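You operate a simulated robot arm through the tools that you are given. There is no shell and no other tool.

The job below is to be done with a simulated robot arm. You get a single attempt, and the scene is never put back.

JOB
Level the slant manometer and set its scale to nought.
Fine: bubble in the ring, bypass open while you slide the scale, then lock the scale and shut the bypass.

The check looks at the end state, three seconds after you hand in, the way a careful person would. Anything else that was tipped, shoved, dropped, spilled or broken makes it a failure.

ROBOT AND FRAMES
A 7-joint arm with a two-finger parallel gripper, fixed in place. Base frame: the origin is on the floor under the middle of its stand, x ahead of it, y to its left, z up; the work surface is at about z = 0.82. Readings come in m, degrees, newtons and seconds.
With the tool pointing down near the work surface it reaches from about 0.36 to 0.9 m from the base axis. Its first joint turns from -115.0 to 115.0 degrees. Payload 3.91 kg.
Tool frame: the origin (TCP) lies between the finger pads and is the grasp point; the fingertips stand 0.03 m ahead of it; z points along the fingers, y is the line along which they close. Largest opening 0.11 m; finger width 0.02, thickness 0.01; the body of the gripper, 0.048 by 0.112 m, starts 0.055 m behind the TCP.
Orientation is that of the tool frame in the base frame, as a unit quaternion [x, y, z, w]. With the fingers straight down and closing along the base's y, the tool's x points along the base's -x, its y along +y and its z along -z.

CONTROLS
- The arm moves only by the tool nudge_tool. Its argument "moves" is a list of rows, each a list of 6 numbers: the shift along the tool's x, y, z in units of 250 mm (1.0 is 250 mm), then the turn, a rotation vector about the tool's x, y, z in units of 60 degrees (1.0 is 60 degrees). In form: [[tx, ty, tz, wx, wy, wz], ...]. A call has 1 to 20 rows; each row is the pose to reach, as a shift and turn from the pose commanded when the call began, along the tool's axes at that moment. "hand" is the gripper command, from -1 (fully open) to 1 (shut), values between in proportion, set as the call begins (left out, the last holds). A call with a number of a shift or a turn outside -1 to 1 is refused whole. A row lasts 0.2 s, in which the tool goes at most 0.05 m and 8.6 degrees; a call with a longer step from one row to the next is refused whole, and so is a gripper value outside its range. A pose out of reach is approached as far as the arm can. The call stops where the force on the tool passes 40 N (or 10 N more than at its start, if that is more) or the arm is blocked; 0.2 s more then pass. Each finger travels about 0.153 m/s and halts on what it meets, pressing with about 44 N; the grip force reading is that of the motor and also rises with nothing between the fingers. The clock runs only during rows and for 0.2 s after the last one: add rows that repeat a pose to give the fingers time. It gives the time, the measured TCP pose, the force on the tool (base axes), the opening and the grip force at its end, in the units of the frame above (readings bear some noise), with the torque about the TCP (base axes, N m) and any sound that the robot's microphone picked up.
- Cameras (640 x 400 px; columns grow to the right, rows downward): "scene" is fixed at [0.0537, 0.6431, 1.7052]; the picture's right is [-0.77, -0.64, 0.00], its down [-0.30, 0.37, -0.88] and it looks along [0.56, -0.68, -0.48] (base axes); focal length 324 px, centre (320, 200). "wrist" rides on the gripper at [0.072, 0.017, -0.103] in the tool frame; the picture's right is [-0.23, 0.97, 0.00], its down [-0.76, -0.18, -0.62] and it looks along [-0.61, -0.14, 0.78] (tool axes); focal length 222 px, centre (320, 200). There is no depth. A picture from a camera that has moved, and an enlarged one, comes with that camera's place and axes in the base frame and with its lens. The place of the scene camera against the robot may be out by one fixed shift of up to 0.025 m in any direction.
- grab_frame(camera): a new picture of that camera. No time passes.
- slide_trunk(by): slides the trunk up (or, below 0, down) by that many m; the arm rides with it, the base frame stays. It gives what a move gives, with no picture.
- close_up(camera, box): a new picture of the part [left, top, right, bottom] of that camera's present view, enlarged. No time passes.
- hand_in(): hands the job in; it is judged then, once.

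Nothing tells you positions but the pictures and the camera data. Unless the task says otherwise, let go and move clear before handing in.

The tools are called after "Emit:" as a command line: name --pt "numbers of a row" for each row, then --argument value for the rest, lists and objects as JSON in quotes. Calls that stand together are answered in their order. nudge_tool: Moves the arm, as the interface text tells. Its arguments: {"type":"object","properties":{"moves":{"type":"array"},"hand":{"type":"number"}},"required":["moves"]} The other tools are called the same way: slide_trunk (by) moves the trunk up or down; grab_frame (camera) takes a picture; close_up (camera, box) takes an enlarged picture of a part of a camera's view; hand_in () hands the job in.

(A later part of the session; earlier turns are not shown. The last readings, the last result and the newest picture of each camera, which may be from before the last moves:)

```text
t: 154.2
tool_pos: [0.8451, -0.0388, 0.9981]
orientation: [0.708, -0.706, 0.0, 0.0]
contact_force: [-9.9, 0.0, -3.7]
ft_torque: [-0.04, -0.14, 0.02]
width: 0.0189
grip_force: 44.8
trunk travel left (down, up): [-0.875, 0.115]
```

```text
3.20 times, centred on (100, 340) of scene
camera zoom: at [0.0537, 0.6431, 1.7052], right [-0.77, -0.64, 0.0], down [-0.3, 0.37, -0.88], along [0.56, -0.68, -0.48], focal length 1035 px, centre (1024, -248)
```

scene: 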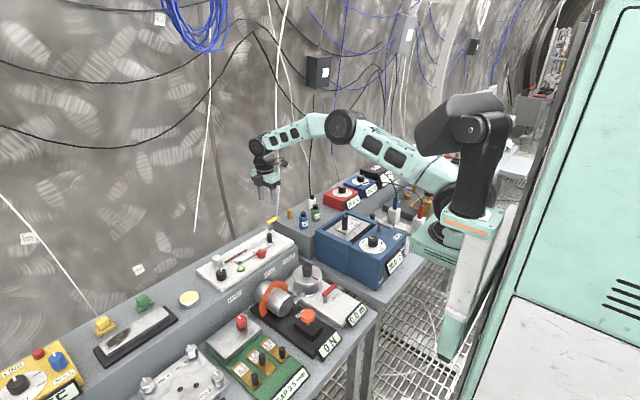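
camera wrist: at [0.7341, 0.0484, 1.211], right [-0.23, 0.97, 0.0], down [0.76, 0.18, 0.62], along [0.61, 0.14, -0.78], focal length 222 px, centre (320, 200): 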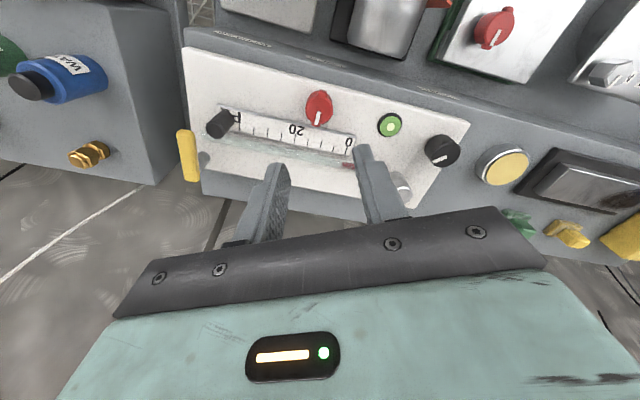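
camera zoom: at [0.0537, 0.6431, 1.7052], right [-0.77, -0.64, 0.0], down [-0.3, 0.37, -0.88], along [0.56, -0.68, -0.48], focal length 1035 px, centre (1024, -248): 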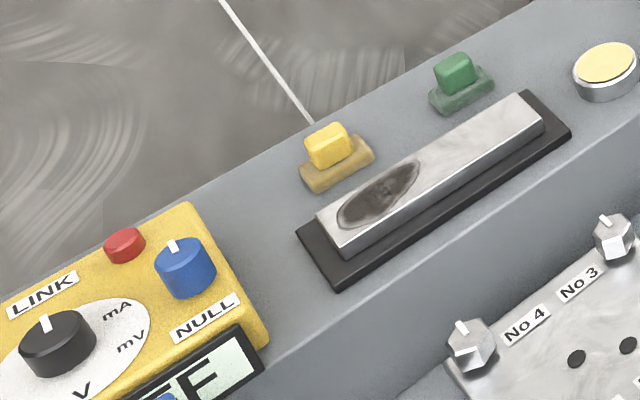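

All other knobs rest with their pointer at +x (12 o'clock), so the LOCK started deliberately turned 120° clockwise – likely tightened. To settle it, I'll compare drag dynamically: quick ±3 mm strokes of the post with the lock at this clockwise stop, reading the force just after each.

Emit:
nudge_tool --pt "-0.012 0 0 0 0 0"

Emit:
nudge_tool --pt "0.012 0 0 0 0 0"

Emit:
nudge_tool --pt "-0.012 0 0 0 0 0"

Emit:
nudge_tool --pt "0.012 0 0 0 0 0"

Emit:
nudge_tool --pt "-0.012 0 0 0 0 0"

Emit:
nudge_tool --pt "0.012 0 0 0 0 0"

Emit:
close_up --camera "scene" --box '[236, 246, 248, 260]'

```text
t: 154.6
tool_pos: [0.8451, -0.0369, 0.9988]
orientation: [0.707, -0.707, 0.001, 0.0]
contact_force: [-9.9, -2.6, -4.2]
ft_torque: [-0.15, -0.07, -0.11]
width: 0.019
grip_force: 45.4
trunk travel left (down, up): [-0.875, 0.115]
```

```text
t: 155.0
tool_pos: [0.8457, -0.0368, 0.9997]
orientation: [0.708, -0.706, 0.0, 0.0]
contact_force: [-10.4, 2.2, -5.0]
ft_torque: [-0.31, -0.07, 0.13]
width: 0.0189
grip_force: 45.4
trunk travel left (down, up): [-0.875, 0.115]
```

```text
t: 155.4
tool_pos: [0.8452, -0.0364, 0.9988]
orientation: [0.707, -0.707, 0.001, 0.0]
contact_force: [-11.4, -1.4, -5.2]
ft_torque: [0.38, -0.04, -0.08]
width: 0.0184
grip_force: 45.1
trunk travel left (down, up): [-0.875, 0.115]
```

```text
t: 155.8
tool_pos: [0.8455, -0.038, 0.9983]
orientation: [0.708, -0.706, 0.0, 0.0]
contact_force: [-10.9, 2.4, -5.3]
ft_torque: [-0.1, -0.1, 0.1]
width: 0.0186
grip_force: 45.0
trunk travel left (down, up): [-0.875, 0.115]
```

```text
t: 156.2
tool_pos: [0.8461, -0.0361, 1.0002]
orientation: [-0.707, 0.707, 0.0, 0.001]
contact_force: [-10.1, -1.1, -5.1]
ft_torque: [0.3, -0.08, -0.08]
width: 0.0187
grip_force: 44.5
trunk travel left (down, up): [-0.875, 0.115]
```

```text
t: 156.6
tool_pos: [0.846, -0.0383, 0.9978]
orientation: [0.709, -0.705, 0.0, 0.0]
contact_force: [-9.5, 2.2, -5.5]
ft_torque: [-0.21, -0.05, 0.1]
width: 0.019
grip_force: 44.9
trunk travel left (down, up): [-0.875, 0.115]
```

```text
16.00 times, centred on (242, 253) of scene
camera zoom: at [0.0537, 0.6431, 1.7052], right [-0.77, -0.64, 0.0], down [-0.3, 0.37, -0.88], along [0.56, -0.68, -0.48], focal length 5176 px, centre (1568, -648)
```

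zoom: 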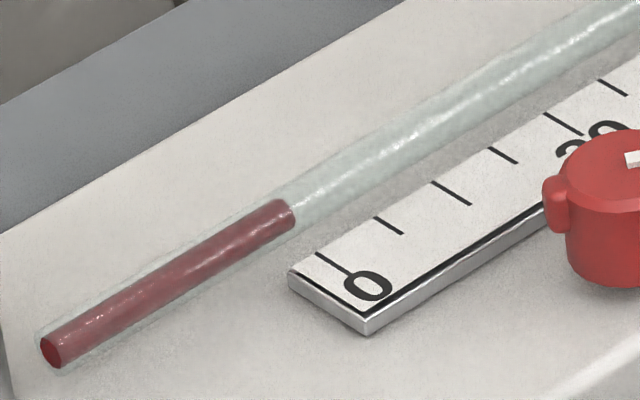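

At the clockwise stop the quick strokes leave about 2 N of drag. I'll now repeat exactly the same strokes with the lock at the counter-clockwise stop to compare; first release and go to the LOCK knob.

Emit:
nudge_tool --pt "0 0 0 0 0 0" --pt "0 0 0 0 0 0" --hand 0.4

Emit:
nudge_tool --pt "0 0 -0.1 0 0 0" --pt "0 0 -0.2 0 0 0" --pt "0 0 -0.3 0 0 0.08" --pt "0 0 -0.4 0 0 0.2" --pt "-0.07 0.03 -0.43 0 0 0.32" --pt "-0.16 0.06 -0.44 0 0 0.44" --pt "-0.25 0.1 -0.44 0 0 0.56" --pt "-0.34 0.13 -0.44 0 0 0.68" --pt "-0.413 0.164 -0.44 0 0 0.8" --pt "-0.413 0.164 -0.44 0 0 0.92" --pt "-0.413 0.164 -0.44 0 0 1.0" --pt "-0.413 0.164 -0.44 0 0 1.0" --hand 0.2

Emit:
nudge_tool --pt "0 0 0 0 0 0.12" --pt "0 0 0 0 0 0.24" --pt "0 0 0 0 0 0.36" --pt "0 0 0 0 0 0.48" --pt "0 0 0 0 0 0.6" --pt "0 0 0 0 0 0.72" --pt "0 0 0 0 0 0.84" --pt "0 0 0 0 0 0.96" --pt "0 0 0 0 0 1.0" --pt "0 0 0 0 0 1.0"

Emit:
close_up --camera "wrist" --box '[240, 60, 400, 160]'

```text
t: 157.2
tool_pos: [0.8465, -0.0389, 0.9985]
orientation: [0.708, -0.706, 0.0, 0.0]
contact_force: [0.0, -1.0, 0.2]
ft_torque: [0.04, -0.04, -0.01]
width: 0.0327
grip_force: 0.1
trunk travel left (down, up): [-0.875, 0.115]
```

```text
t: 159.8
tool_pos: [0.8048, 0.0649, 1.1089]
orientation: [-0.258, 0.966, 0.0, 0.001]
contact_force: [0.0, -0.5, -0.2]
ft_torque: [-0.01, -0.01, -0.02]
width: 0.0439
grip_force: 0.0
trunk travel left (down, up): [-0.875, 0.115]
```

```text
t: 162.0
tool_pos: [0.8055, 0.0642, 1.1086]
orientation: [0.258, 0.966, 0.0, 0.0]
contact_force: [0.2, 0.2, 0.3]
ft_torque: [0.0, 0.0, 0.01]
width: 0.0439
grip_force: 0.1
trunk travel left (down, up): [-0.875, 0.115]
```

```text
4.00 times, centred on (320, 110) of wrist
camera zoom: at [0.751, 0.1148, 1.2113], right [0.68, 0.73, 0.0], down [0.57, -0.53, 0.62], along [0.46, -0.43, -0.78], focal length 888 px, centre (320, 560)
```

zoom: 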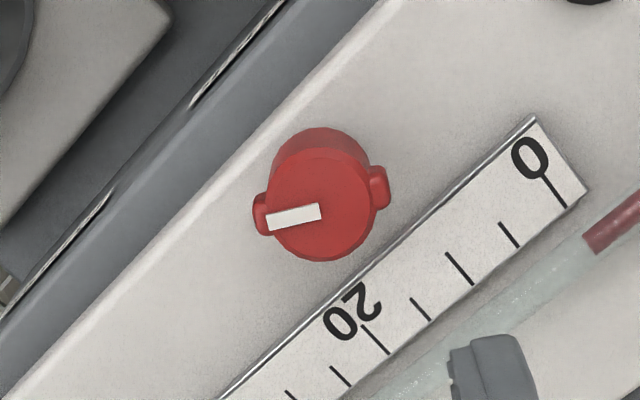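

Aligned with the wings. Grip and turn counter-clockwise to the far stop.

Emit:
nudge_tool --pt "0 0 0.1 0 0 0" --pt "0 0 0.2 0 0 0" --pt "0 0 0.3 0 0 0" --pt "0 0 0.4 0 0 0" --pt "0 0 0.47 0 0 0" --pt "0 0 0.503 0 0 0" --pt "0 0 0.503 0 0 0"

Emit:
nudge_tool --pt "0 0 0 0 0 0" --pt "0 0 0 0 0 0" --hand 0.7

Emit:
nudge_tool --pt "0 0 0 0 0 -0.12" --pt "0 0 0 0 0 -0.24" --pt "0 0 0 0 0 -0.36" --pt "0 0 0 0 0 -0.48" --pt "0 0 0 0 0 -0.6" --pt "0 0 0 0 0 -0.72" --pt "0 0 0 0 0 -0.84" --pt "0 0 0 0 0 -0.96" --pt "0 0 0 0 0 -1.0" --pt "0 0 0 0 0 -1.0"

Emit:
nudge_tool --pt "-0.004 0.004 0 0 0 -0.12" --pt "-0.004 0.004 0 0 0 -0.24" --pt "-0.004 0.004 0 0 0 -0.36" --pt "-0.004 0.004 0 0 0 -0.48" --pt "-0.004 0.004 0 0 0 -0.6" --pt "-0.004 0.004 0 0 0 -0.72" --pt "-0.004 0.004 0 0 0 -0.84" --pt "-0.004 0.004 0 0 0 -0.96" --pt "-0.004 0.004 0 0 0 -1.0" --pt "-0.004 0.004 0 0 0 -1.0"

Emit:
close_up --camera "wrist" --box '[220, 110, 420, 235]'

```text
t: 163.6
tool_pos: [0.8055, 0.0643, 0.9826]
orientation: [0.258, 0.966, 0.0, 0.001]
contact_force: [0.1, -0.4, -0.4]
ft_torque: [-0.03, 0.02, 0.01]
width: 0.0443
grip_force: 0.0
trunk travel left (down, up): [-0.875, 0.115]
```

```text
t: 164.2
tool_pos: [0.805, 0.0645, 0.9828]
orientation: [0.257, 0.966, -0.001, 0.0]
contact_force: [1.9, 2.1, -2.6]
ft_torque: [-0.32, -0.06, 0.0]
width: 0.0298
grip_force: 44.9
trunk travel left (down, up): [-0.875, 0.115]
```

```text
t: 166.4
tool_pos: [0.8046, 0.0643, 0.9833]
orientation: [-0.26, 0.965, 0.0, -0.001]
contact_force: [0.3, 6.2, -1.7]
ft_torque: [-0.29, 0.12, -0.01]
width: 0.0295
grip_force: 44.9
trunk travel left (down, up): [-0.875, 0.115]
```

```text
t: 168.6
tool_pos: [0.8046, 0.0645, 0.983]
orientation: [0.707, -0.707, 0.0, 0.002]
contact_force: [-3.7, -9.2, -8.1]
ft_torque: [-1.05, -0.41, -0.02]
width: 0.0297
grip_force: 45.6
trunk travel left (down, up): [-0.875, 0.115]
```

```text
3.20 times, centred on (320, 172) of wrist
camera zoom: at [0.7886, -0.008, 1.0853], right [-0.97, 0.22, 0.0], down [0.18, 0.76, 0.62], along [0.14, 0.61, -0.78], focal length 711 px, centre (320, 288)
```

zoom: 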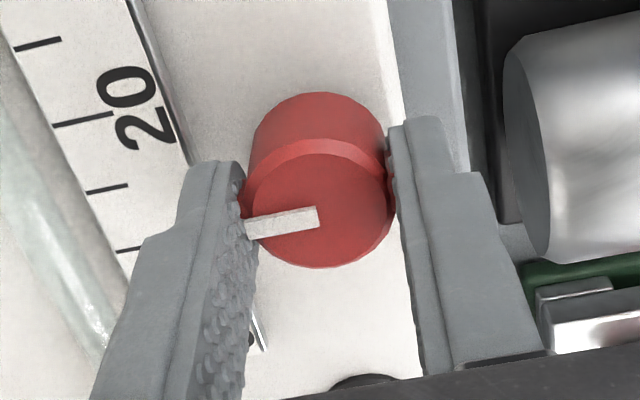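

120° turned and still gripping without slip. A further −12° to be sure of the stop.

Emit:
nudge_tool --pt "0 0 0 0 0 -0.07" --pt "0 0 0 0 0 -0.14" --pt "0 0 0 0 0 -0.2" --pt "0 0 0 0 0 -0.2"

Emit:
close_up --camera "wrist" --box '[220, 110, 420, 235]'

Emit:
nudge_tool --pt "0 0 0 0 0 0" --pt "0 0 0 0 0 0" --hand 0.2

```text
t: 169.6
tool_pos: [0.804, 0.0694, 0.9833]
orientation: [0.778, -0.628, -0.001, -0.001]
contact_force: [-7.9, 4.9, -4.3]
ft_torque: [0.74, 0.44, -0.04]
width: 0.0289
grip_force: 44.9
trunk travel left (down, up): [-0.875, 0.115]
```

```text
3.20 times, centred on (320, 172) of wrist
camera zoom: at [0.8035, -0.0075, 1.0859], right [-1.0, 0.02, 0.0], down [0.01, 0.78, 0.62], along [0.01, 0.62, -0.78], focal length 711 px, centre (320, 288)
```

zoom: 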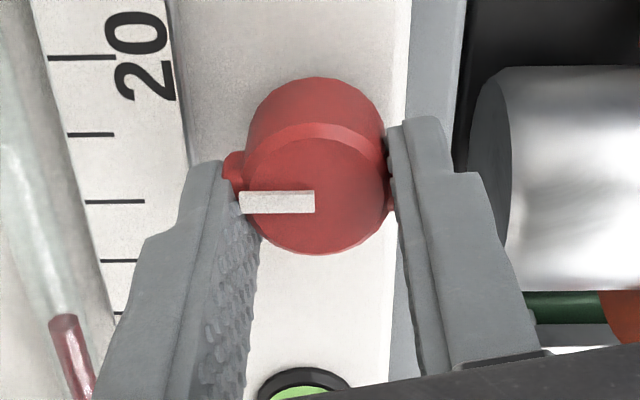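

```text
t: 170.2
tool_pos: [0.8055, 0.0656, 0.9845]
orientation: [0.778, -0.629, 0.0, 0.0]
contact_force: [0.2, 0.8, 0.2]
ft_torque: [0.0, -0.03, 0.02]
width: 0.044
grip_force: 0.1
trunk travel left (down, up): [-0.875, 0.115]
```

At the counter-clockwise stop and released. Now back to the post for the same stroke test.

Emit:
nudge_tool --pt "0 0 -0.1 0 0 0" --pt "0 0 -0.2 0 0 0" --pt "0 0 -0.3 0 0 0" --pt "0 0 -0.4 0 0 0.05" --pt "0.08 -0.01 -0.5 0 0 0.1" --pt "0.17 -0.03 -0.5 0 0 0.15" --pt "0.26 -0.045 -0.5 0 0 0.2" --pt "0.35 -0.06 -0.5 0 0 0.2" --pt "0.437 -0.077 -0.5 0 0 0.2" --pt "0.437 -0.077 -0.5 0 0 0.2" --hand 0.3

Emit:
close_up --camera "wrist" --box '[240, 60, 400, 160]'

```text
t: 172.4
tool_pos: [0.8472, -0.0372, 1.1075]
orientation: [0.708, -0.706, 0.0, 0.001]
contact_force: [0.8, 0.0, 0.3]
ft_torque: [0.01, 0.01, -0.01]
width: 0.0387
grip_force: 0.0
trunk travel left (down, up): [-0.875, 0.115]
```

```text
4.00 times, centred on (320, 110) of wrist
camera zoom: at [0.8305, -0.1096, 1.2106], right [-0.97, 0.23, 0.0], down [0.18, 0.76, 0.62], along [0.14, 0.61, -0.78], focal length 888 px, centre (320, 560)
```

zoom: 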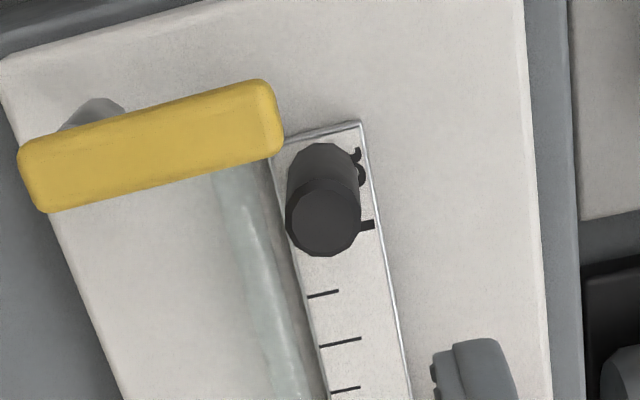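

Descend, grip, and perform the same ±3 mm single-row strokes.

Emit:
nudge_tool --pt "0.005 0.004 0.1 0 0 0" --pt "0.005 0.004 0.2 0 0 0" --pt "0.005 0.004 0.3 0 0 0" --pt "0.005 0.004 0.38 0 0 0" --pt "0.005 0.004 0.438 0 0 0" --pt "0.005 0.004 0.438 0 0 0"

Emit:
nudge_tool --pt "0 0 0 0 0 0" --pt "0 0 0 0 0 0" --hand 0.9

Emit:
nudge_tool --pt "-0.012 0 0 0 0 0"

Emit:
nudge_tool --pt "0.012 0 0 0 0 0"

Emit:
nudge_tool --pt "-0.012 0 0 0 0 0"

Emit:
nudge_tool --pt "0.012 0 0 0 0 0"

Emit:
nudge_tool --pt "-0.012 0 0 0 0 0"

Emit:
nudge_tool --pt "0.012 0 0 0 0 0"

Emit:
close_up --camera "scene" --box '[236, 246, 248, 260]'

```text
t: 173.8
tool_pos: [0.8454, -0.039, 0.9982]
orientation: [0.708, -0.707, 0.0, 0.0]
contact_force: [-0.5, -1.3, 0.1]
ft_torque: [0.01, -0.03, 0.0]
width: 0.0386
grip_force: 0.0
trunk travel left (down, up): [-0.875, 0.115]
```

```text
t: 174.4
tool_pos: [0.8453, -0.0392, 0.9992]
orientation: [0.708, -0.706, 0.0, 0.001]
contact_force: [-2.4, -0.3, -0.7]
ft_torque: [-0.08, -0.3, 0.05]
width: 0.0187
grip_force: 45.6
trunk travel left (down, up): [-0.875, 0.115]
```

```text
t: 174.8
tool_pos: [0.8459, -0.0345, 0.9997]
orientation: [0.707, -0.707, 0.0, 0.0]
contact_force: [-2.9, -1.0, -1.1]
ft_torque: [0.03, -0.32, 0.05]
width: 0.0189
grip_force: 44.6
trunk travel left (down, up): [-0.875, 0.115]
```

```text
t: 175.2
tool_pos: [0.8463, -0.0383, 0.999]
orientation: [0.707, -0.707, 0.0, 0.0]
contact_force: [-1.1, 0.5, 0.8]
ft_torque: [-0.06, 0.34, 0.02]
width: 0.0187
grip_force: 45.1
trunk travel left (down, up): [-0.875, 0.115]
```

```text
t: 175.6
tool_pos: [0.846, -0.0358, 0.9992]
orientation: [0.708, -0.707, 0.0, 0.0]
contact_force: [-1.7, -0.2, 2.5]
ft_torque: [0.06, 0.35, 0.04]
width: 0.0189
grip_force: 44.9
trunk travel left (down, up): [-0.875, 0.115]
```

```text
t: 176.0
tool_pos: [0.8457, -0.0378, 0.999]
orientation: [0.707, -0.707, 0.001, 0.0]
contact_force: [-1.0, 0.4, 0.5]
ft_torque: [-0.08, 0.36, 0.03]
width: 0.0186
grip_force: 45.1
trunk travel left (down, up): [-0.875, 0.115]
```

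```text
t: 176.4
tool_pos: [0.846, -0.036, 0.9996]
orientation: [0.707, -0.707, 0.0, 0.0]
contact_force: [-0.7, -1.3, 1.0]
ft_torque: [0.07, 0.35, 0.04]
width: 0.0188
grip_force: 45.2
trunk travel left (down, up): [-0.875, 0.115]
```

```text
t: 176.8
tool_pos: [0.8468, -0.0376, 0.999]
orientation: [0.707, -0.707, 0.0, 0.0]
contact_force: [-0.4, 1.0, 0.9]
ft_torque: [-0.05, 0.37, 0.01]
width: 0.0188
grip_force: 45.2
trunk travel left (down, up): [-0.875, 0.115]
```

```text
16.00 times, centred on (242, 253) of scene
camera zoom: at [0.0537, 0.6431, 1.7052], right [-0.77, -0.64, 0.0], down [-0.3, 0.37, -0.88], along [0.56, -0.68, -0.48], focal length 5176 px, centre (1568, -648)
```

zoom: 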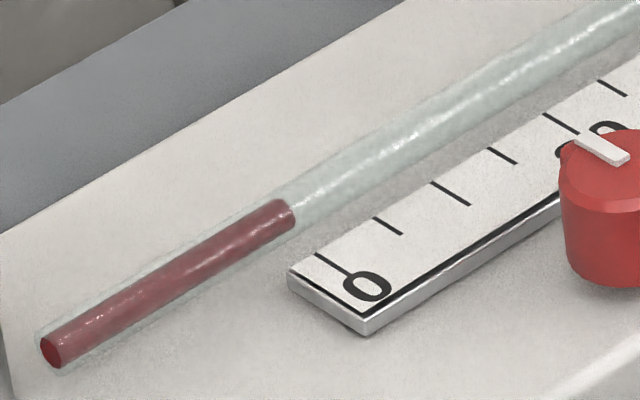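

Clear difference: with the lock clockwise the post lags (≈1.2 mm of a 3 mm stroke, ~2 N drag with alternating torque), while counter-clockwise it follows freely (≈2.5 mm, ~0.7 N). So clockwise is LOCKED. Now, while unlocked, I re-zero the scale by shifting ≈0.7 mm toward −y.

Emit:
nudge_tool --pt "0.0014 0 0 0 0 0" --pt "0.0028 0 0 0 0 0" --pt "0.0028 0 0 0 0 0" --pt "0.0028 0 0 0 0 0"

Emit:
close_up --camera "scene" --box '[236, 246, 248, 260]'

```text
t: 177.8
tool_pos: [0.8464, -0.0385, 0.9993]
orientation: [0.707, -0.707, -0.001, -0.001]
contact_force: [1.2, 0.0, 0.9]
ft_torque: [0.19, 0.27, -0.01]
width: 0.0189
grip_force: 44.8
trunk travel left (down, up): [-0.875, 0.115]
```

```text
16.00 times, centred on (242, 253) of scene
camera zoom: at [0.0537, 0.6431, 1.7052], right [-0.77, -0.64, 0.0], down [-0.3, 0.37, -0.88], along [0.56, -0.68, -0.48], focal length 5176 px, centre (1568, -648)
```

zoom: 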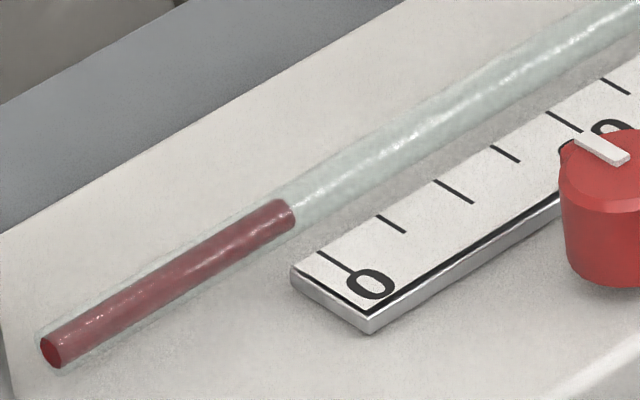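

It matches the aligned reference view again. I release, rise, and confirm from above on the way to the lock.

Emit:
nudge_tool --pt "0 0 0 0 0 0" --pt "0 0 0 0 0 0" --hand 0.4

Emit:
nudge_tool --pt "0 0 -0.08 0 0 0" --pt "0 0 -0.16 0 0 0" --pt "0 0 -0.26 0 0 0.1" --pt "0 0 -0.36 0 0 0.22" --pt "0 0 -0.44 0 0 0.34" --pt "0 0 -0.44 0 0 0.46" --pt "0 0 -0.44 0 0 0.58" --pt "0 0 -0.44 0 0 0.7" --pt "0 0 -0.44 0 0 0.752" --pt "0 0 -0.44 0 0 0.752"

Emit:
nudge_tool --pt "-0.08 0.05 0 0 0 0.12" --pt "-0.16 0.1 0 0 0 0.24" --pt "-0.24 0.15 0 0 0 0.36" --pt "-0.32 0.2 0 0 0 0.48" --pt "-0.4 0.25 0 0 0 0.6" --pt "-0.4525 0.288 0 0 0 0.72" --pt "-0.4525 0.288 0 0 0 0.75" --pt "-0.4525 0.288 0 0 0 0.75"

Emit:
close_up --camera "wrist" --box '[304, 70, 368, 110]'

Emit:
close_up --camera "wrist" --box '[330, 0, 410, 50]'

```text
t: 178.4
tool_pos: [0.8451, -0.0379, 0.9982]
orientation: [-0.707, 0.707, 0.0, 0.0]
contact_force: [-0.4, 0.0, 0.3]
ft_torque: [0.03, 0.01, 0.01]
width: 0.033
grip_force: 0.1
trunk travel left (down, up): [-0.875, 0.115]
```

```text
t: 180.6
tool_pos: [0.846, -0.0373, 1.1098]
orientation: [-0.382, 0.924, 0.0, 0.0]
contact_force: [0.4, 0.1, -0.3]
ft_torque: [-0.02, -0.01, 0.02]
width: 0.0331
grip_force: 0.0
trunk travel left (down, up): [-0.875, 0.115]
```

```text
t: 182.4
tool_pos: [0.8752, 0.0939, 1.1082]
orientation: [0.001, 1.0, 0.0, 0.0]
contact_force: [-0.4, 0.1, -0.1]
ft_torque: [0.01, -0.04, 0.01]
width: 0.033
grip_force: 0.0
trunk travel left (down, up): [-0.875, 0.115]
```

```text
10.00 times, centred on (336, 90) of wrist
camera zoom: at [0.8028, 0.1094, 1.2111], right [0.23, 0.97, 0.0], down [0.76, -0.18, 0.62], along [0.61, -0.14, -0.78], focal length 2221 px, centre (160, 1300)
```

zoom: 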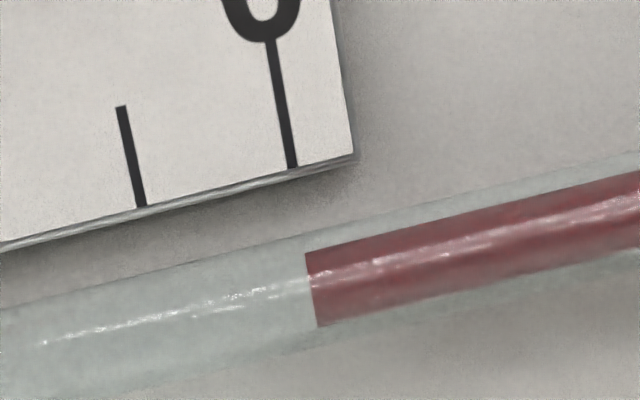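

```text
8.00 times, centred on (370, 25) of wrist
camera zoom: at [0.8028, 0.1094, 1.2111], right [0.23, 0.97, 0.0], down [0.76, -0.18, 0.62], along [0.61, -0.14, -0.78], focal length 1777 px, centre (-80, 1600)
```

zoom: 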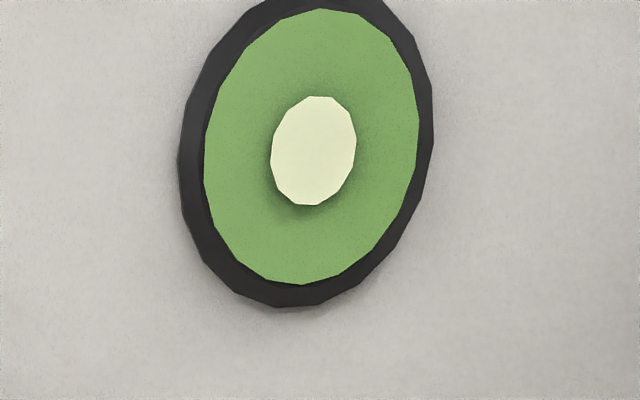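

Zero mark and meniscus agree to ≈0.17 mm and the bubble is still centred. Now lock: go to the LOCK knob at −60° tool angle, grip and turn clockwise 120° to the stop.

Emit:
nudge_tool --pt "0.05 -0.02 0 0 0 -0.12" --pt "0.1 -0.04 0 0 0 -0.24" --pt "0.15 -0.06 0 0 0 -0.36" --pt "0.2 -0.08 0 0 0 -0.48" --pt "0.25 -0.1 0 0 0 -0.6" --pt "0.282 -0.117 0 0 0 -0.72" --pt "0.282 -0.117 0 0 0 -0.84" --pt "0.282 -0.117 0 0 0 -0.96" --pt "0.282 -0.117 0 0 0 -1.0" --pt "0.282 -0.117 0 0 0 -1.0" --hand 0.2

Emit:
close_up --camera "wrist" --box '[240, 60, 400, 160]'

```text
t: 184.6
tool_pos: [0.8047, 0.0631, 1.108]
orientation: [-0.5, 0.866, 0.0, 0.0]
contact_force: [1.0, -0.3, 0.2]
ft_torque: [0.01, 0.01, -0.01]
width: 0.044
grip_force: 0.1
trunk travel left (down, up): [-0.875, 0.115]
```

```text
4.00 times, centred on (320, 110) of wrist
camera zoom: at [0.7538, 0.008, 1.2111], right [-0.73, 0.68, 0.0], down [0.53, 0.57, 0.62], along [0.43, 0.46, -0.78], focal length 888 px, centre (320, 560)
```

zoom: 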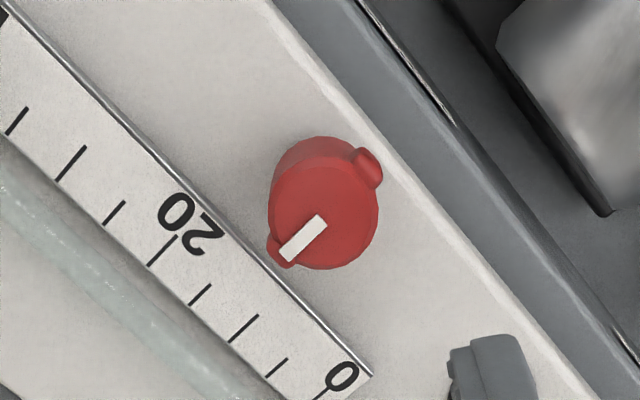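

I correct 2.8 mm in y, descend, grip and turn clockwise to the stop.

Emit:
nudge_tool --pt "-0.0107 0.004 0.1 0 0 0" --pt "-0.0107 0.004 0.2 0 0 0" --pt "-0.0107 0.004 0.3 0 0 0" --pt "-0.0107 0.004 0.4 0 0 0" --pt "-0.0107 0.004 0.47 0 0 0" --pt "-0.0107 0.004 0.503 0 0 0" --pt "-0.0107 0.004 0.503 0 0 0"

Emit:
nudge_tool --pt "0 0 0 0 0 0" --pt "0 0 0 0 0 0" --hand 0.7

Emit:
nudge_tool --pt "0 0 0 0 0 0.12" --pt "0 0 0 0 0 0.24" --pt "0 0 0 0 0 0.36" --pt "0 0 0 0 0 0.48" --pt "0 0 0 0 0 0.6" --pt "0 0 0 0 0 0.72" --pt "0 0 0 0 0 0.84" --pt "0 0 0 0 0 0.96" --pt "0 0 0 0 0 1.0" --pt "0 0 0 0 0 1.0"

Emit:
nudge_tool --pt "-0.002 0 0 0 0 0.12" --pt "-0.002 0 0 0 0 0.24" --pt "-0.002 0 0 0 0 0.36" --pt "-0.002 0 0 0 0 0.48" --pt "-0.002 0 0 0 0 0.6" --pt "-0.002 0 0 0 0 0.72" --pt "-0.002 0 0 0 0 0.84" --pt "-0.002 0 0 0 0 0.96" --pt "-0.002 0 0 0 0 1.0" --pt "-0.002 0 0 0 0 1.0"

Emit:
nudge_tool --pt "0 0 0 0 0 0.07" --pt "0 0 0 0 0 0.14" --pt "0 0 0 0 0 0.2" --pt "0 0 0 0 0 0.2"

Emit:
close_up --camera "wrist" --box '[220, 110, 420, 235]'

```text
t: 186.2
tool_pos: [0.8059, 0.0662, 0.9821]
orientation: [-0.5, 0.866, 0.0, 0.0]
contact_force: [0.9, 0.8, 0.5]
ft_torque: [0.03, -0.03, 0.01]
width: 0.0442
grip_force: 0.2
trunk travel left (down, up): [-0.875, 0.115]
```

```text
t: 186.8
tool_pos: [0.8055, 0.065, 0.9832]
orientation: [-0.5, 0.866, 0.0, 0.0]
contact_force: [2.9, -0.9, -2.2]
ft_torque: [0.28, 0.19, 0.0]
width: 0.0297
grip_force: 44.7
trunk travel left (down, up): [-0.875, 0.115]
```

```text
t: 189.0
tool_pos: [0.8059, 0.0648, 0.9825]
orientation: [0.001, 1.0, 0.0, 0.0]
contact_force: [8.9, -7.1, 0.1]
ft_torque: [0.25, -0.03, -0.01]
width: 0.0296
grip_force: 44.9
trunk travel left (down, up): [-0.875, 0.115]
```

```text
t: 191.2
tool_pos: [0.8058, 0.0649, 0.9826]
orientation: [0.501, 0.866, -0.001, 0.0]
contact_force: [1.3, -19.4, 6.0]
ft_torque: [-0.36, -0.25, 0.1]
width: 0.0295
grip_force: 44.8
trunk travel left (down, up): [-0.875, 0.115]
```

```text
t: 192.2
tool_pos: [0.8046, 0.0676, 0.9824]
orientation: [0.588, 0.809, 0.0, -0.001]
contact_force: [-7.5, -8.3, 1.5]
ft_torque: [0.04, 0.16, 0.03]
width: 0.0289
grip_force: 45.0
trunk travel left (down, up): [-0.875, 0.115]
```

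```text
3.20 times, centred on (320, 172) of wrist
camera zoom: at [0.7986, 0.1404, 1.0853], right [1.0, 0.08, 0.0], down [0.07, -0.78, 0.62], along [0.05, -0.62, -0.78], focal length 711 px, centre (320, 288)
```

zoom: 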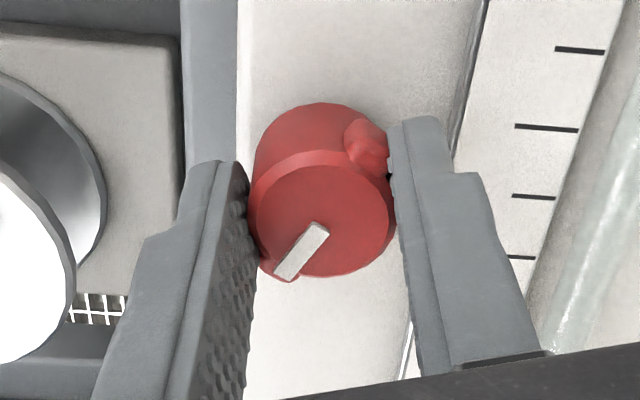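

The lock is at its clockwise stop (gripper slipped). I release, rise, and re-inspect the zero alignment.

Emit:
nudge_tool --pt "0 0 0 0 0 0" --pt "0 0 0 0 0 0" --hand 0.2

Emit:
nudge_tool --pt "0 0 -0.1 0 0 0" --pt "0 0 -0.2 0 0 0" --pt "0 0 -0.3 0 0 -0.12" --pt "0 0 -0.4 0 0 -0.24" --pt "0 0 -0.5 0 0 -0.36" --pt "0 0 -0.5 0 0 -0.48" --pt "0 0 -0.5 0 0 -0.6" --pt "0 0 -0.5 0 0 -0.72" --pt "0 0 -0.5 0 0 -0.84" --pt "0 0 -0.5 0 0 -0.96" --pt "0 0 -0.5 0 0 -1.0" --pt "0 0 -0.5 0 0 -1.0"

Emit:
nudge_tool --pt "-0.1 0.03 0 0 0 -0.1" --pt "-0.2 0.06 0 0 0 -0.2" --pt "-0.26 0.1 0 0 0 -0.2" --pt "-0.26 0.1 0 0 0 -0.2"

Emit:
grab_frame --camera "wrist"

```text
t: 192.8
tool_pos: [0.8055, 0.0661, 0.9833]
orientation: [0.587, 0.809, -0.001, 0.0]
contact_force: [0.2, 0.5, 0.1]
ft_torque: [-0.01, -0.03, 0.02]
width: 0.044
grip_force: 0.0
trunk travel left (down, up): [-0.875, 0.115]
```

```text
t: 195.4
tool_pos: [0.805, 0.0659, 1.1089]
orientation: [0.104, 0.995, 0.0, 0.0]
contact_force: [0.7, 0.9, -0.7]
ft_torque: [0.03, 0.01, -0.01]
width: 0.0442
grip_force: 0.1
trunk travel left (down, up): [-0.875, 0.115]
```

```text
t: 196.4
tool_pos: [0.8739, 0.0759, 1.1074]
orientation: [0.0, 1.0, -0.001, 0.0]
contact_force: [0.3, 0.1, -1.0]
ft_torque: [0.0, 0.01, 0.0]
width: 0.0438
grip_force: 0.1
trunk travel left (down, up): [-0.875, 0.115]
```

```text
taken
camera wrist: at [0.8019, 0.0923, 1.2102], right [0.23, 0.97, 0.0], down [0.76, -0.18, 0.62], along [0.61, -0.14, -0.78], focal length 222 px, centre (320, 200)
```

wrist: 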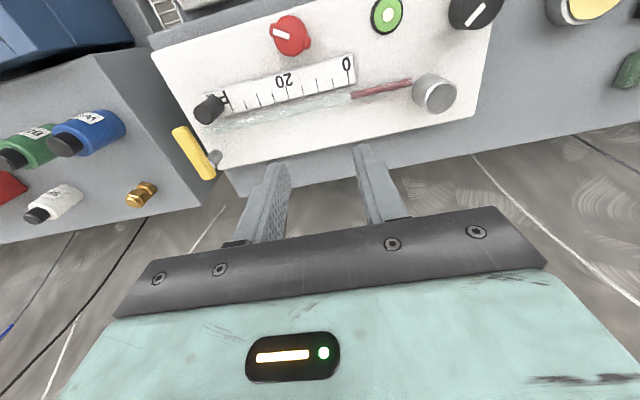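

I shift 17 mm to +y to be right above the meniscus for the same comparison view.

Emit:
nudge_tool --pt "0 0.035 0 0 0 0" --pt "-0.004 0.069 0 0 0 0" --pt "-0.004 0.069 0 0 0 0"

Emit:
close_up --camera "wrist" --box '[304, 70, 368, 110]'

Emit:
close_up --camera "wrist" --box '[180, 0, 420, 150]'

```text
t: 197.2
tool_pos: [0.8752, 0.0936, 1.1081]
orientation: [0.0, 1.0, 0.0, 0.001]
contact_force: [-0.2, -0.1, -0.2]
ft_torque: [-0.03, 0.0, -0.02]
width: 0.0439
grip_force: 0.0
trunk travel left (down, up): [-0.875, 0.115]
```

```text
10.00 times, centred on (336, 90) of wrist
camera zoom: at [0.8027, 0.1101, 1.2102], right [0.23, 0.97, 0.0], down [0.76, -0.18, 0.62], along [0.61, -0.14, -0.78], focal length 2221 px, centre (160, 1300)
```

zoom: 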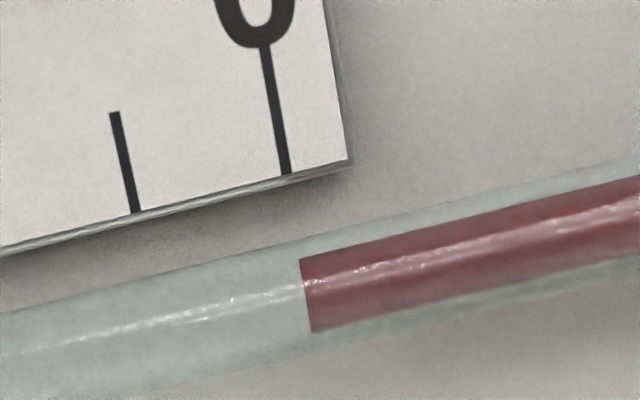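

```text
2.67 times, centred on (300, 75) of wrist
camera zoom: at [0.8027, 0.1101, 1.2102], right [0.23, 0.97, 0.0], down [0.76, -0.18, 0.62], along [0.61, -0.14, -0.78], focal length 592 px, centre (373, 533)
```

zoom: 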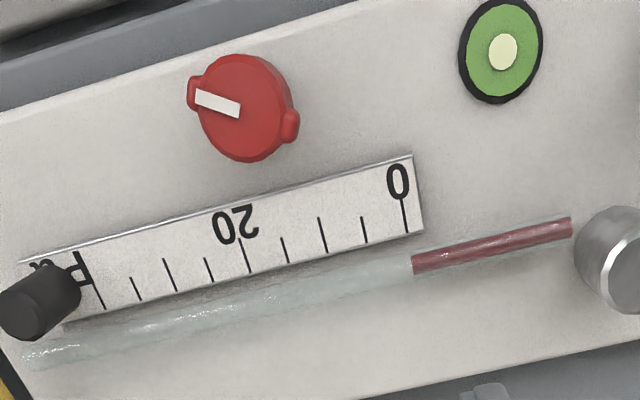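

Locked with zero aligned to ≈0.15 mm and bubble centred. Last: shut the bypass. I move over the valve pivot with the tool at 0°.

Emit:
nudge_tool --pt "-0.02 -0.13 0 0 0 0" --pt "-0.04 -0.26 0 0 0 0" --pt "-0.06 -0.39 0 0 0 0" --pt "-0.08 -0.52 0 0 0 0" --pt "-0.0972 -0.639 0 0 0 0" --pt "-0.0972 -0.639 0 0 0 0"

Emit:
grab_frame --camera "wrist"

Emit:
close_up --camera "wrist" --box '[260, 30, 420, 130]'

```text
t: 198.6
tool_pos: [0.8992, -0.0663, 1.1092]
orientation: [0.0, 1.0, 0.0, 0.001]
contact_force: [-0.3, -0.7, 0.3]
ft_torque: [-0.03, -0.02, 0.0]
width: 0.0443
grip_force: 0.1
trunk travel left (down, up): [-0.875, 0.115]
```

```text
taken
camera wrist: at [0.828, -0.0503, 1.2103], right [0.23, 0.97, 0.0], down [0.76, -0.18, 0.62], along [0.61, -0.14, -0.78], focal length 222 px, centre (320, 200)
```

wrist: 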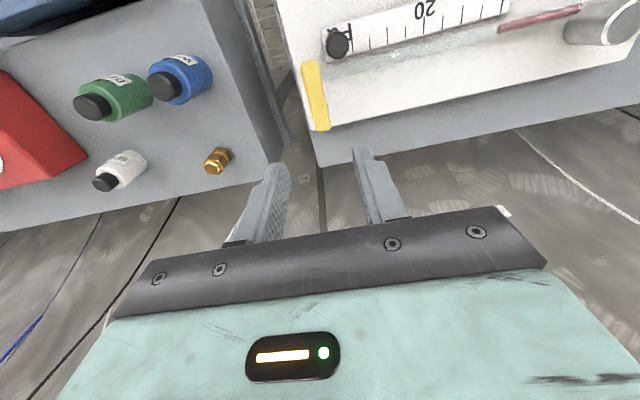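

```text
4.00 times, centred on (340, 80) of wrist
camera zoom: at [0.828, -0.0503, 1.2103], right [0.23, 0.97, 0.0], down [0.76, -0.18, 0.62], along [0.61, -0.14, -0.78], focal length 888 px, centre (240, 680)
```

zoom: 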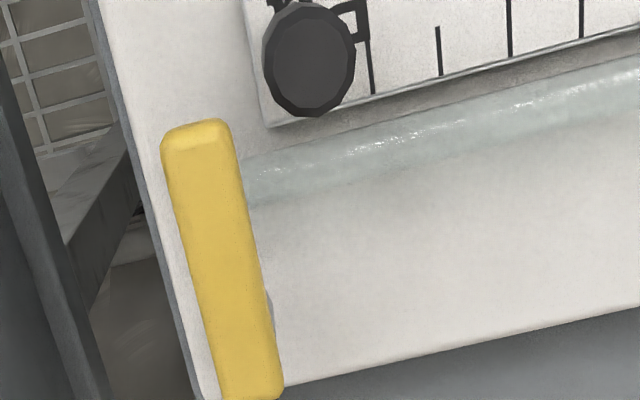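

Positioned above the pivot; the post is clear of the handle. I descend to the same grip height as before and close.

Emit:
nudge_tool --pt "0.003 0.003 0.1 0 0 0" --pt "0.003 0.003 0.2 0 0 0" --pt "0.003 0.003 0.3 0 0 0" --pt "0.003 0.003 0.38 0 0 0" --pt "0.003 0.003 0.442 0 0 0" --pt "0.003 0.003 0.442 0 0 0"

Emit:
grab_frame --camera "wrist"

Emit:
nudge_tool --pt "0 0 0 0 0 0" --pt "0 0 0 0 0 0" --hand 0.95

Emit:
close_up --camera "wrist" --box '[240, 70, 432, 220]'

```text
t: 200.0
tool_pos: [0.8981, -0.0629, 0.9981]
orientation: [0.0, 1.0, 0.001, 0.0]
contact_force: [-0.6, -0.2, 0.0]
ft_torque: [-0.01, -0.01, -0.02]
width: 0.0439
grip_force: 0.0
trunk travel left (down, up): [-0.875, 0.115]
```

```text
taken
camera wrist: at [0.8268, -0.0483, 1.0999], right [0.23, 0.97, 0.0], down [0.76, -0.18, 0.62], along [0.61, -0.14, -0.78], focal length 222 px, centre (320, 200)
```

wrist: 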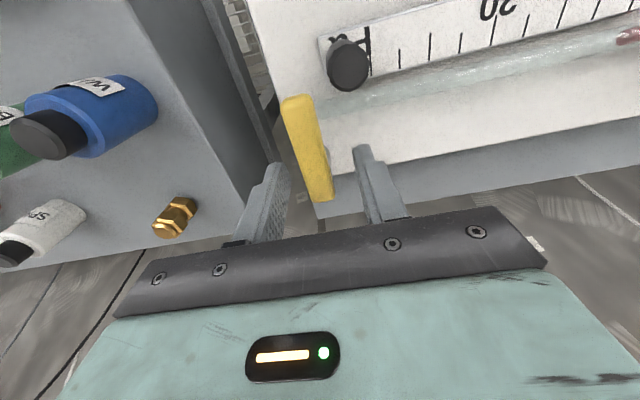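

```text
t: 200.6
tool_pos: [0.9, -0.0657, 0.9975]
orientation: [0.0, 1.0, -0.001, 0.001]
contact_force: [0.8, -1.8, -1.1]
ft_torque: [-0.04, -0.26, 0.05]
width: 0.0159
grip_force: 44.9
trunk travel left (down, up): [-0.875, 0.115]
```

```text
2.67 times, centred on (336, 145) of wrist
camera zoom: at [0.8268, -0.0488, 1.1001], right [0.23, 0.97, 0.0], down [0.76, -0.18, 0.62], along [0.61, -0.14, -0.78], focal length 592 px, centre (277, 347)
```

zoom: 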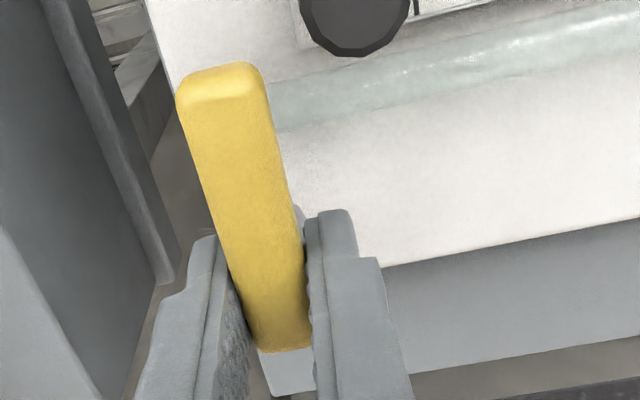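

The handle is gripped with little side force. I turn it counter-clockwise 45°, then another 45° back to its shut position.

Emit:
nudge_tool --pt "0 0 0 0 0 -0.12" --pt "0 0 0 0 0 -0.24" --pt "0 0 0 0 0 -0.36" --pt "0 0 0 0 0 -0.48" --pt "0 0 0 0 0 -0.6" --pt "0 0 0 0 0 -0.72" --pt "0 0 0 0 0 -0.75" --pt "0 0 0 0 0 -0.75"

Emit:
nudge_tool --pt "0 0 0 0 0 -0.12" --pt "0 0 0 0 0 -0.24" --pt "0 0 0 0 0 -0.36" --pt "0 0 0 0 0 -0.48" --pt "0 0 0 0 0 -0.6" --pt "0 0 0 0 0 -0.72" --pt "0 0 0 0 0 -0.75" --pt "0 0 0 0 0 -0.75"

Emit:
close_up --camera "wrist" --box '[240, 70, 432, 220]'

Emit:
close_up --camera "scene" --box '[200, 200, 300, 270]'

```text
t: 202.4
tool_pos: [0.8987, -0.0672, 0.9976]
orientation: [-0.383, 0.924, 0.0, 0.0]
contact_force: [4.0, -5.5, 4.7]
ft_torque: [-0.32, 0.4, 0.03]
width: 0.0158
grip_force: 44.5
trunk travel left (down, up): [-0.875, 0.115]
```

```text
t: 204.2
tool_pos: [0.9009, -0.0662, 0.9978]
orientation: [-0.707, 0.707, -0.001, 0.001]
contact_force: [16.8, -10.4, 6.4]
ft_torque: [0.46, 0.09, -0.04]
width: 0.016
grip_force: 44.7
trunk travel left (down, up): [-0.875, 0.115]
```

```text
2.67 times, centred on (336, 145) of wrist
camera zoom: at [0.883, -0.1392, 1.1], right [-0.97, 0.23, 0.0], down [0.18, 0.76, 0.62], along [0.14, 0.61, -0.78], focal length 592 px, centre (277, 347)
```

zoom: 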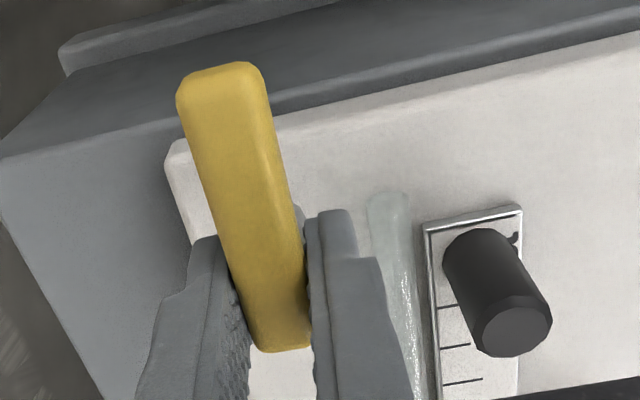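

```text
5.71 times, centred on (250, 235) of scene
camera zoom: at [0.0537, 0.6431, 1.7052], right [-0.77, -0.64, 0.0], down [-0.3, 0.37, -0.88], along [0.56, -0.68, -0.48], focal length 1848 px, centre (720, 0)
```

zoom: 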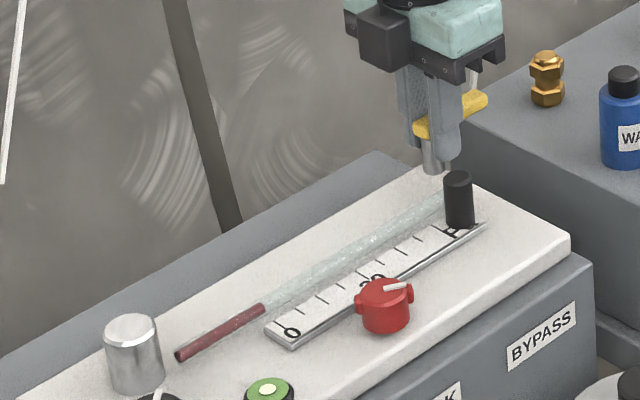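

The handle is back at its original shut direction (−y). I release and rise clear.

Emit:
nudge_tool --pt "0 0 0 0 0 0" --pt "0 0 0 0 0 0" --hand 0.2

Emit:
nudge_tool --pt "0 0 -0.1 0 0 0" --pt "0 0 -0.2 0 0 0" --pt "0 0 -0.3 0 0 0" --pt "0 0 -0.4 0 0 0.1" --pt "0 0 -0.45 0 0 0.22" --pt "0 0 -0.45 0 0 0.34" --pt "0 0 -0.45 0 0 0.46" --pt "0 0 -0.45 0 0 0.58" --pt "0 0 -0.45 0 0 0.7" --pt "0 0 -0.45 0 0 0.75" --pt "0 0 -0.45 0 0 0.75"

Emit:
nudge_tool --pt "-0.06 0.06 0 0 0 0.12" --pt "-0.14 0.12 0 0 0 0.24" --pt "-0.22 0.18 0 0 0 0.36" --pt "-0.28 0.25 0 0 0 0.48" --pt "-0.34 0.32 0 0 0 0.6" --pt "-0.382 0.518 0 0 0 0.72" --pt "-0.382 0.518 0 0 0 0.75" --pt "-0.382 0.518 0 0 0 0.75"

Emit:
grab_frame --camera "wrist"

Emit:
close_up --camera "wrist" --box '[304, 70, 368, 110]'

```text
t: 204.8
tool_pos: [0.8982, -0.0648, 0.9968]
orientation: [0.708, -0.707, 0.0, 0.0]
contact_force: [-0.6, 0.0, -1.2]
ft_torque: [-0.01, -0.01, -0.01]
width: 0.0441
grip_force: 0.1
trunk travel left (down, up): [-0.875, 0.115]
```

```text
t: 207.2
tool_pos: [0.8984, -0.065, 1.11]
orientation: [-0.382, 0.924, 0.0, 0.001]
contact_force: [-0.7, 0.8, -0.3]
ft_torque: [0.0, -0.04, 0.0]
width: 0.0442
grip_force: 0.0
trunk travel left (down, up): [-0.875, 0.115]
```

```text
refused: row 6 steps farther than a row can; nothing moved
```

```text
taken
camera wrist: at [0.8355, -0.1047, 1.2123], right [-0.53, 0.85, 0.0], down [0.66, 0.41, 0.62], along [0.53, 0.33, -0.78], focal length 222 px, centre (320, 200)
```

wrist: 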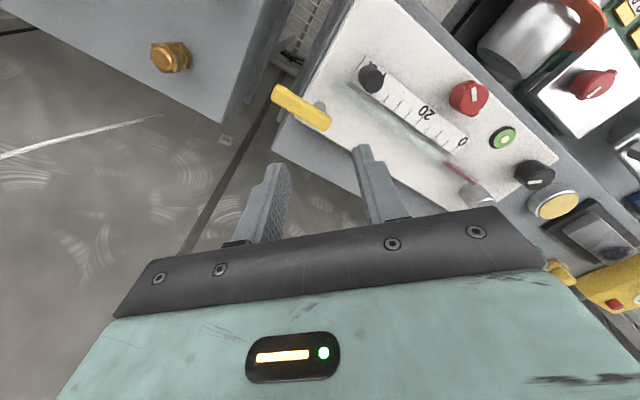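

```text
10.00 times, centred on (336, 90) of wrist
camera zoom: at [0.8355, -0.1047, 1.2123], right [-0.53, 0.85, 0.0], down [0.66, 0.41, 0.62], along [0.53, 0.33, -0.78], focal length 2221 px, centre (160, 1300)
```

zoom: 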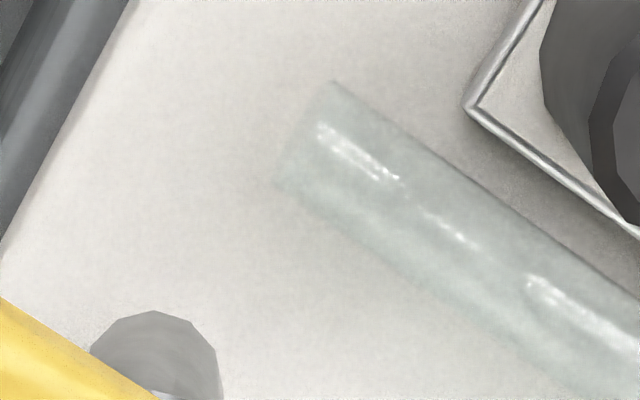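

The last move had a row step too long; I re-plan it with even steps to bring the camera over the meniscus.

Emit:
nudge_tool --pt "-0.06 0.08 0 0 0 0.12" --pt "-0.12 0.16 0 0 0 0.24" --pt "-0.18 0.245 0 0 0 0.36" --pt "-0.24 0.33 0 0 0 0.48" --pt "-0.31 0.42 0 0 0 0.6" --pt "-0.38 0.517 0 0 0 0.72" --pt "-0.38 0.517 0 0 0 0.75" --pt "-0.38 0.517 0 0 0 0.75"

Emit:
grab_frame --camera "wrist"

Emit:
close_up --camera "wrist" --box '[304, 70, 368, 110]'

Emit:
close_up --camera "wrist" --box '[140, 0, 444, 190]'

```text
t: 209.0
tool_pos: [0.8747, 0.094, 1.11]
orientation: [0.001, 1.0, 0.0, 0.001]
contact_force: [0.1, 0.0, -0.2]
ft_torque: [-0.02, -0.02, -0.02]
width: 0.0438
grip_force: 0.0
trunk travel left (down, up): [-0.875, 0.115]
```

```text
taken
camera wrist: at [0.8022, 0.1108, 1.212], right [0.23, 0.97, 0.0], down [0.76, -0.18, 0.62], along [0.61, -0.14, -0.78], focal length 222 px, centre (320, 200)
```

wrist: 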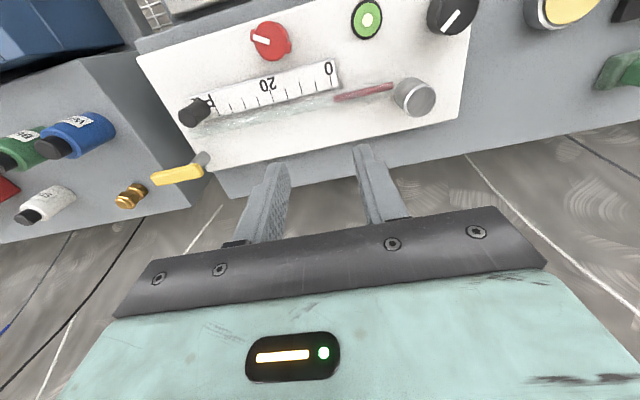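

```text
10.00 times, centred on (336, 90) of wrist
camera zoom: at [0.8022, 0.1108, 1.212], right [0.23, 0.97, 0.0], down [0.76, -0.18, 0.62], along [0.61, -0.14, -0.78], focal length 2221 px, centre (160, 1300)
```

zoom: 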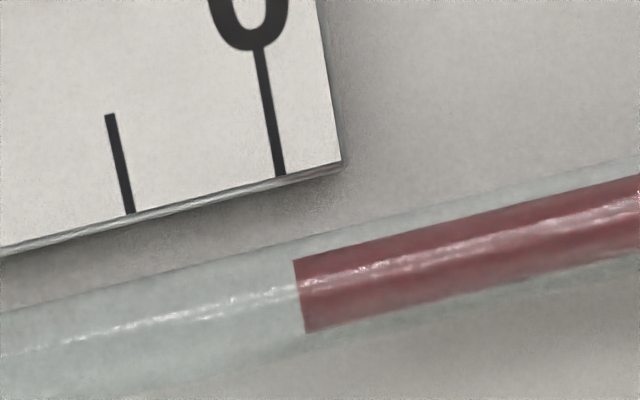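

```text
2.11 times, centred on (292, 95) of wrist
camera zoom: at [0.8022, 0.1108, 1.212], right [0.23, 0.97, 0.0], down [0.76, -0.18, 0.62], along [0.61, -0.14, -0.78], focal length 468 px, centre (379, 421)
```

zoom: 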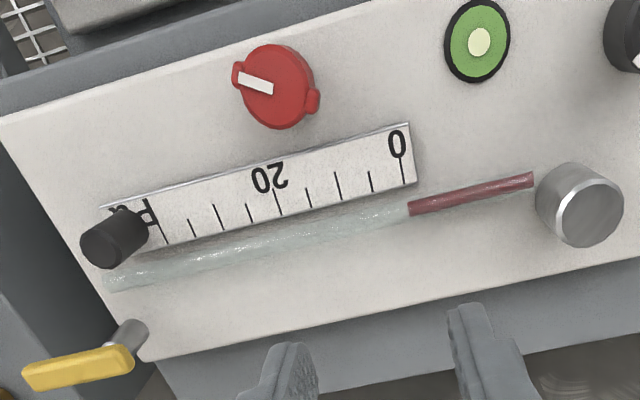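

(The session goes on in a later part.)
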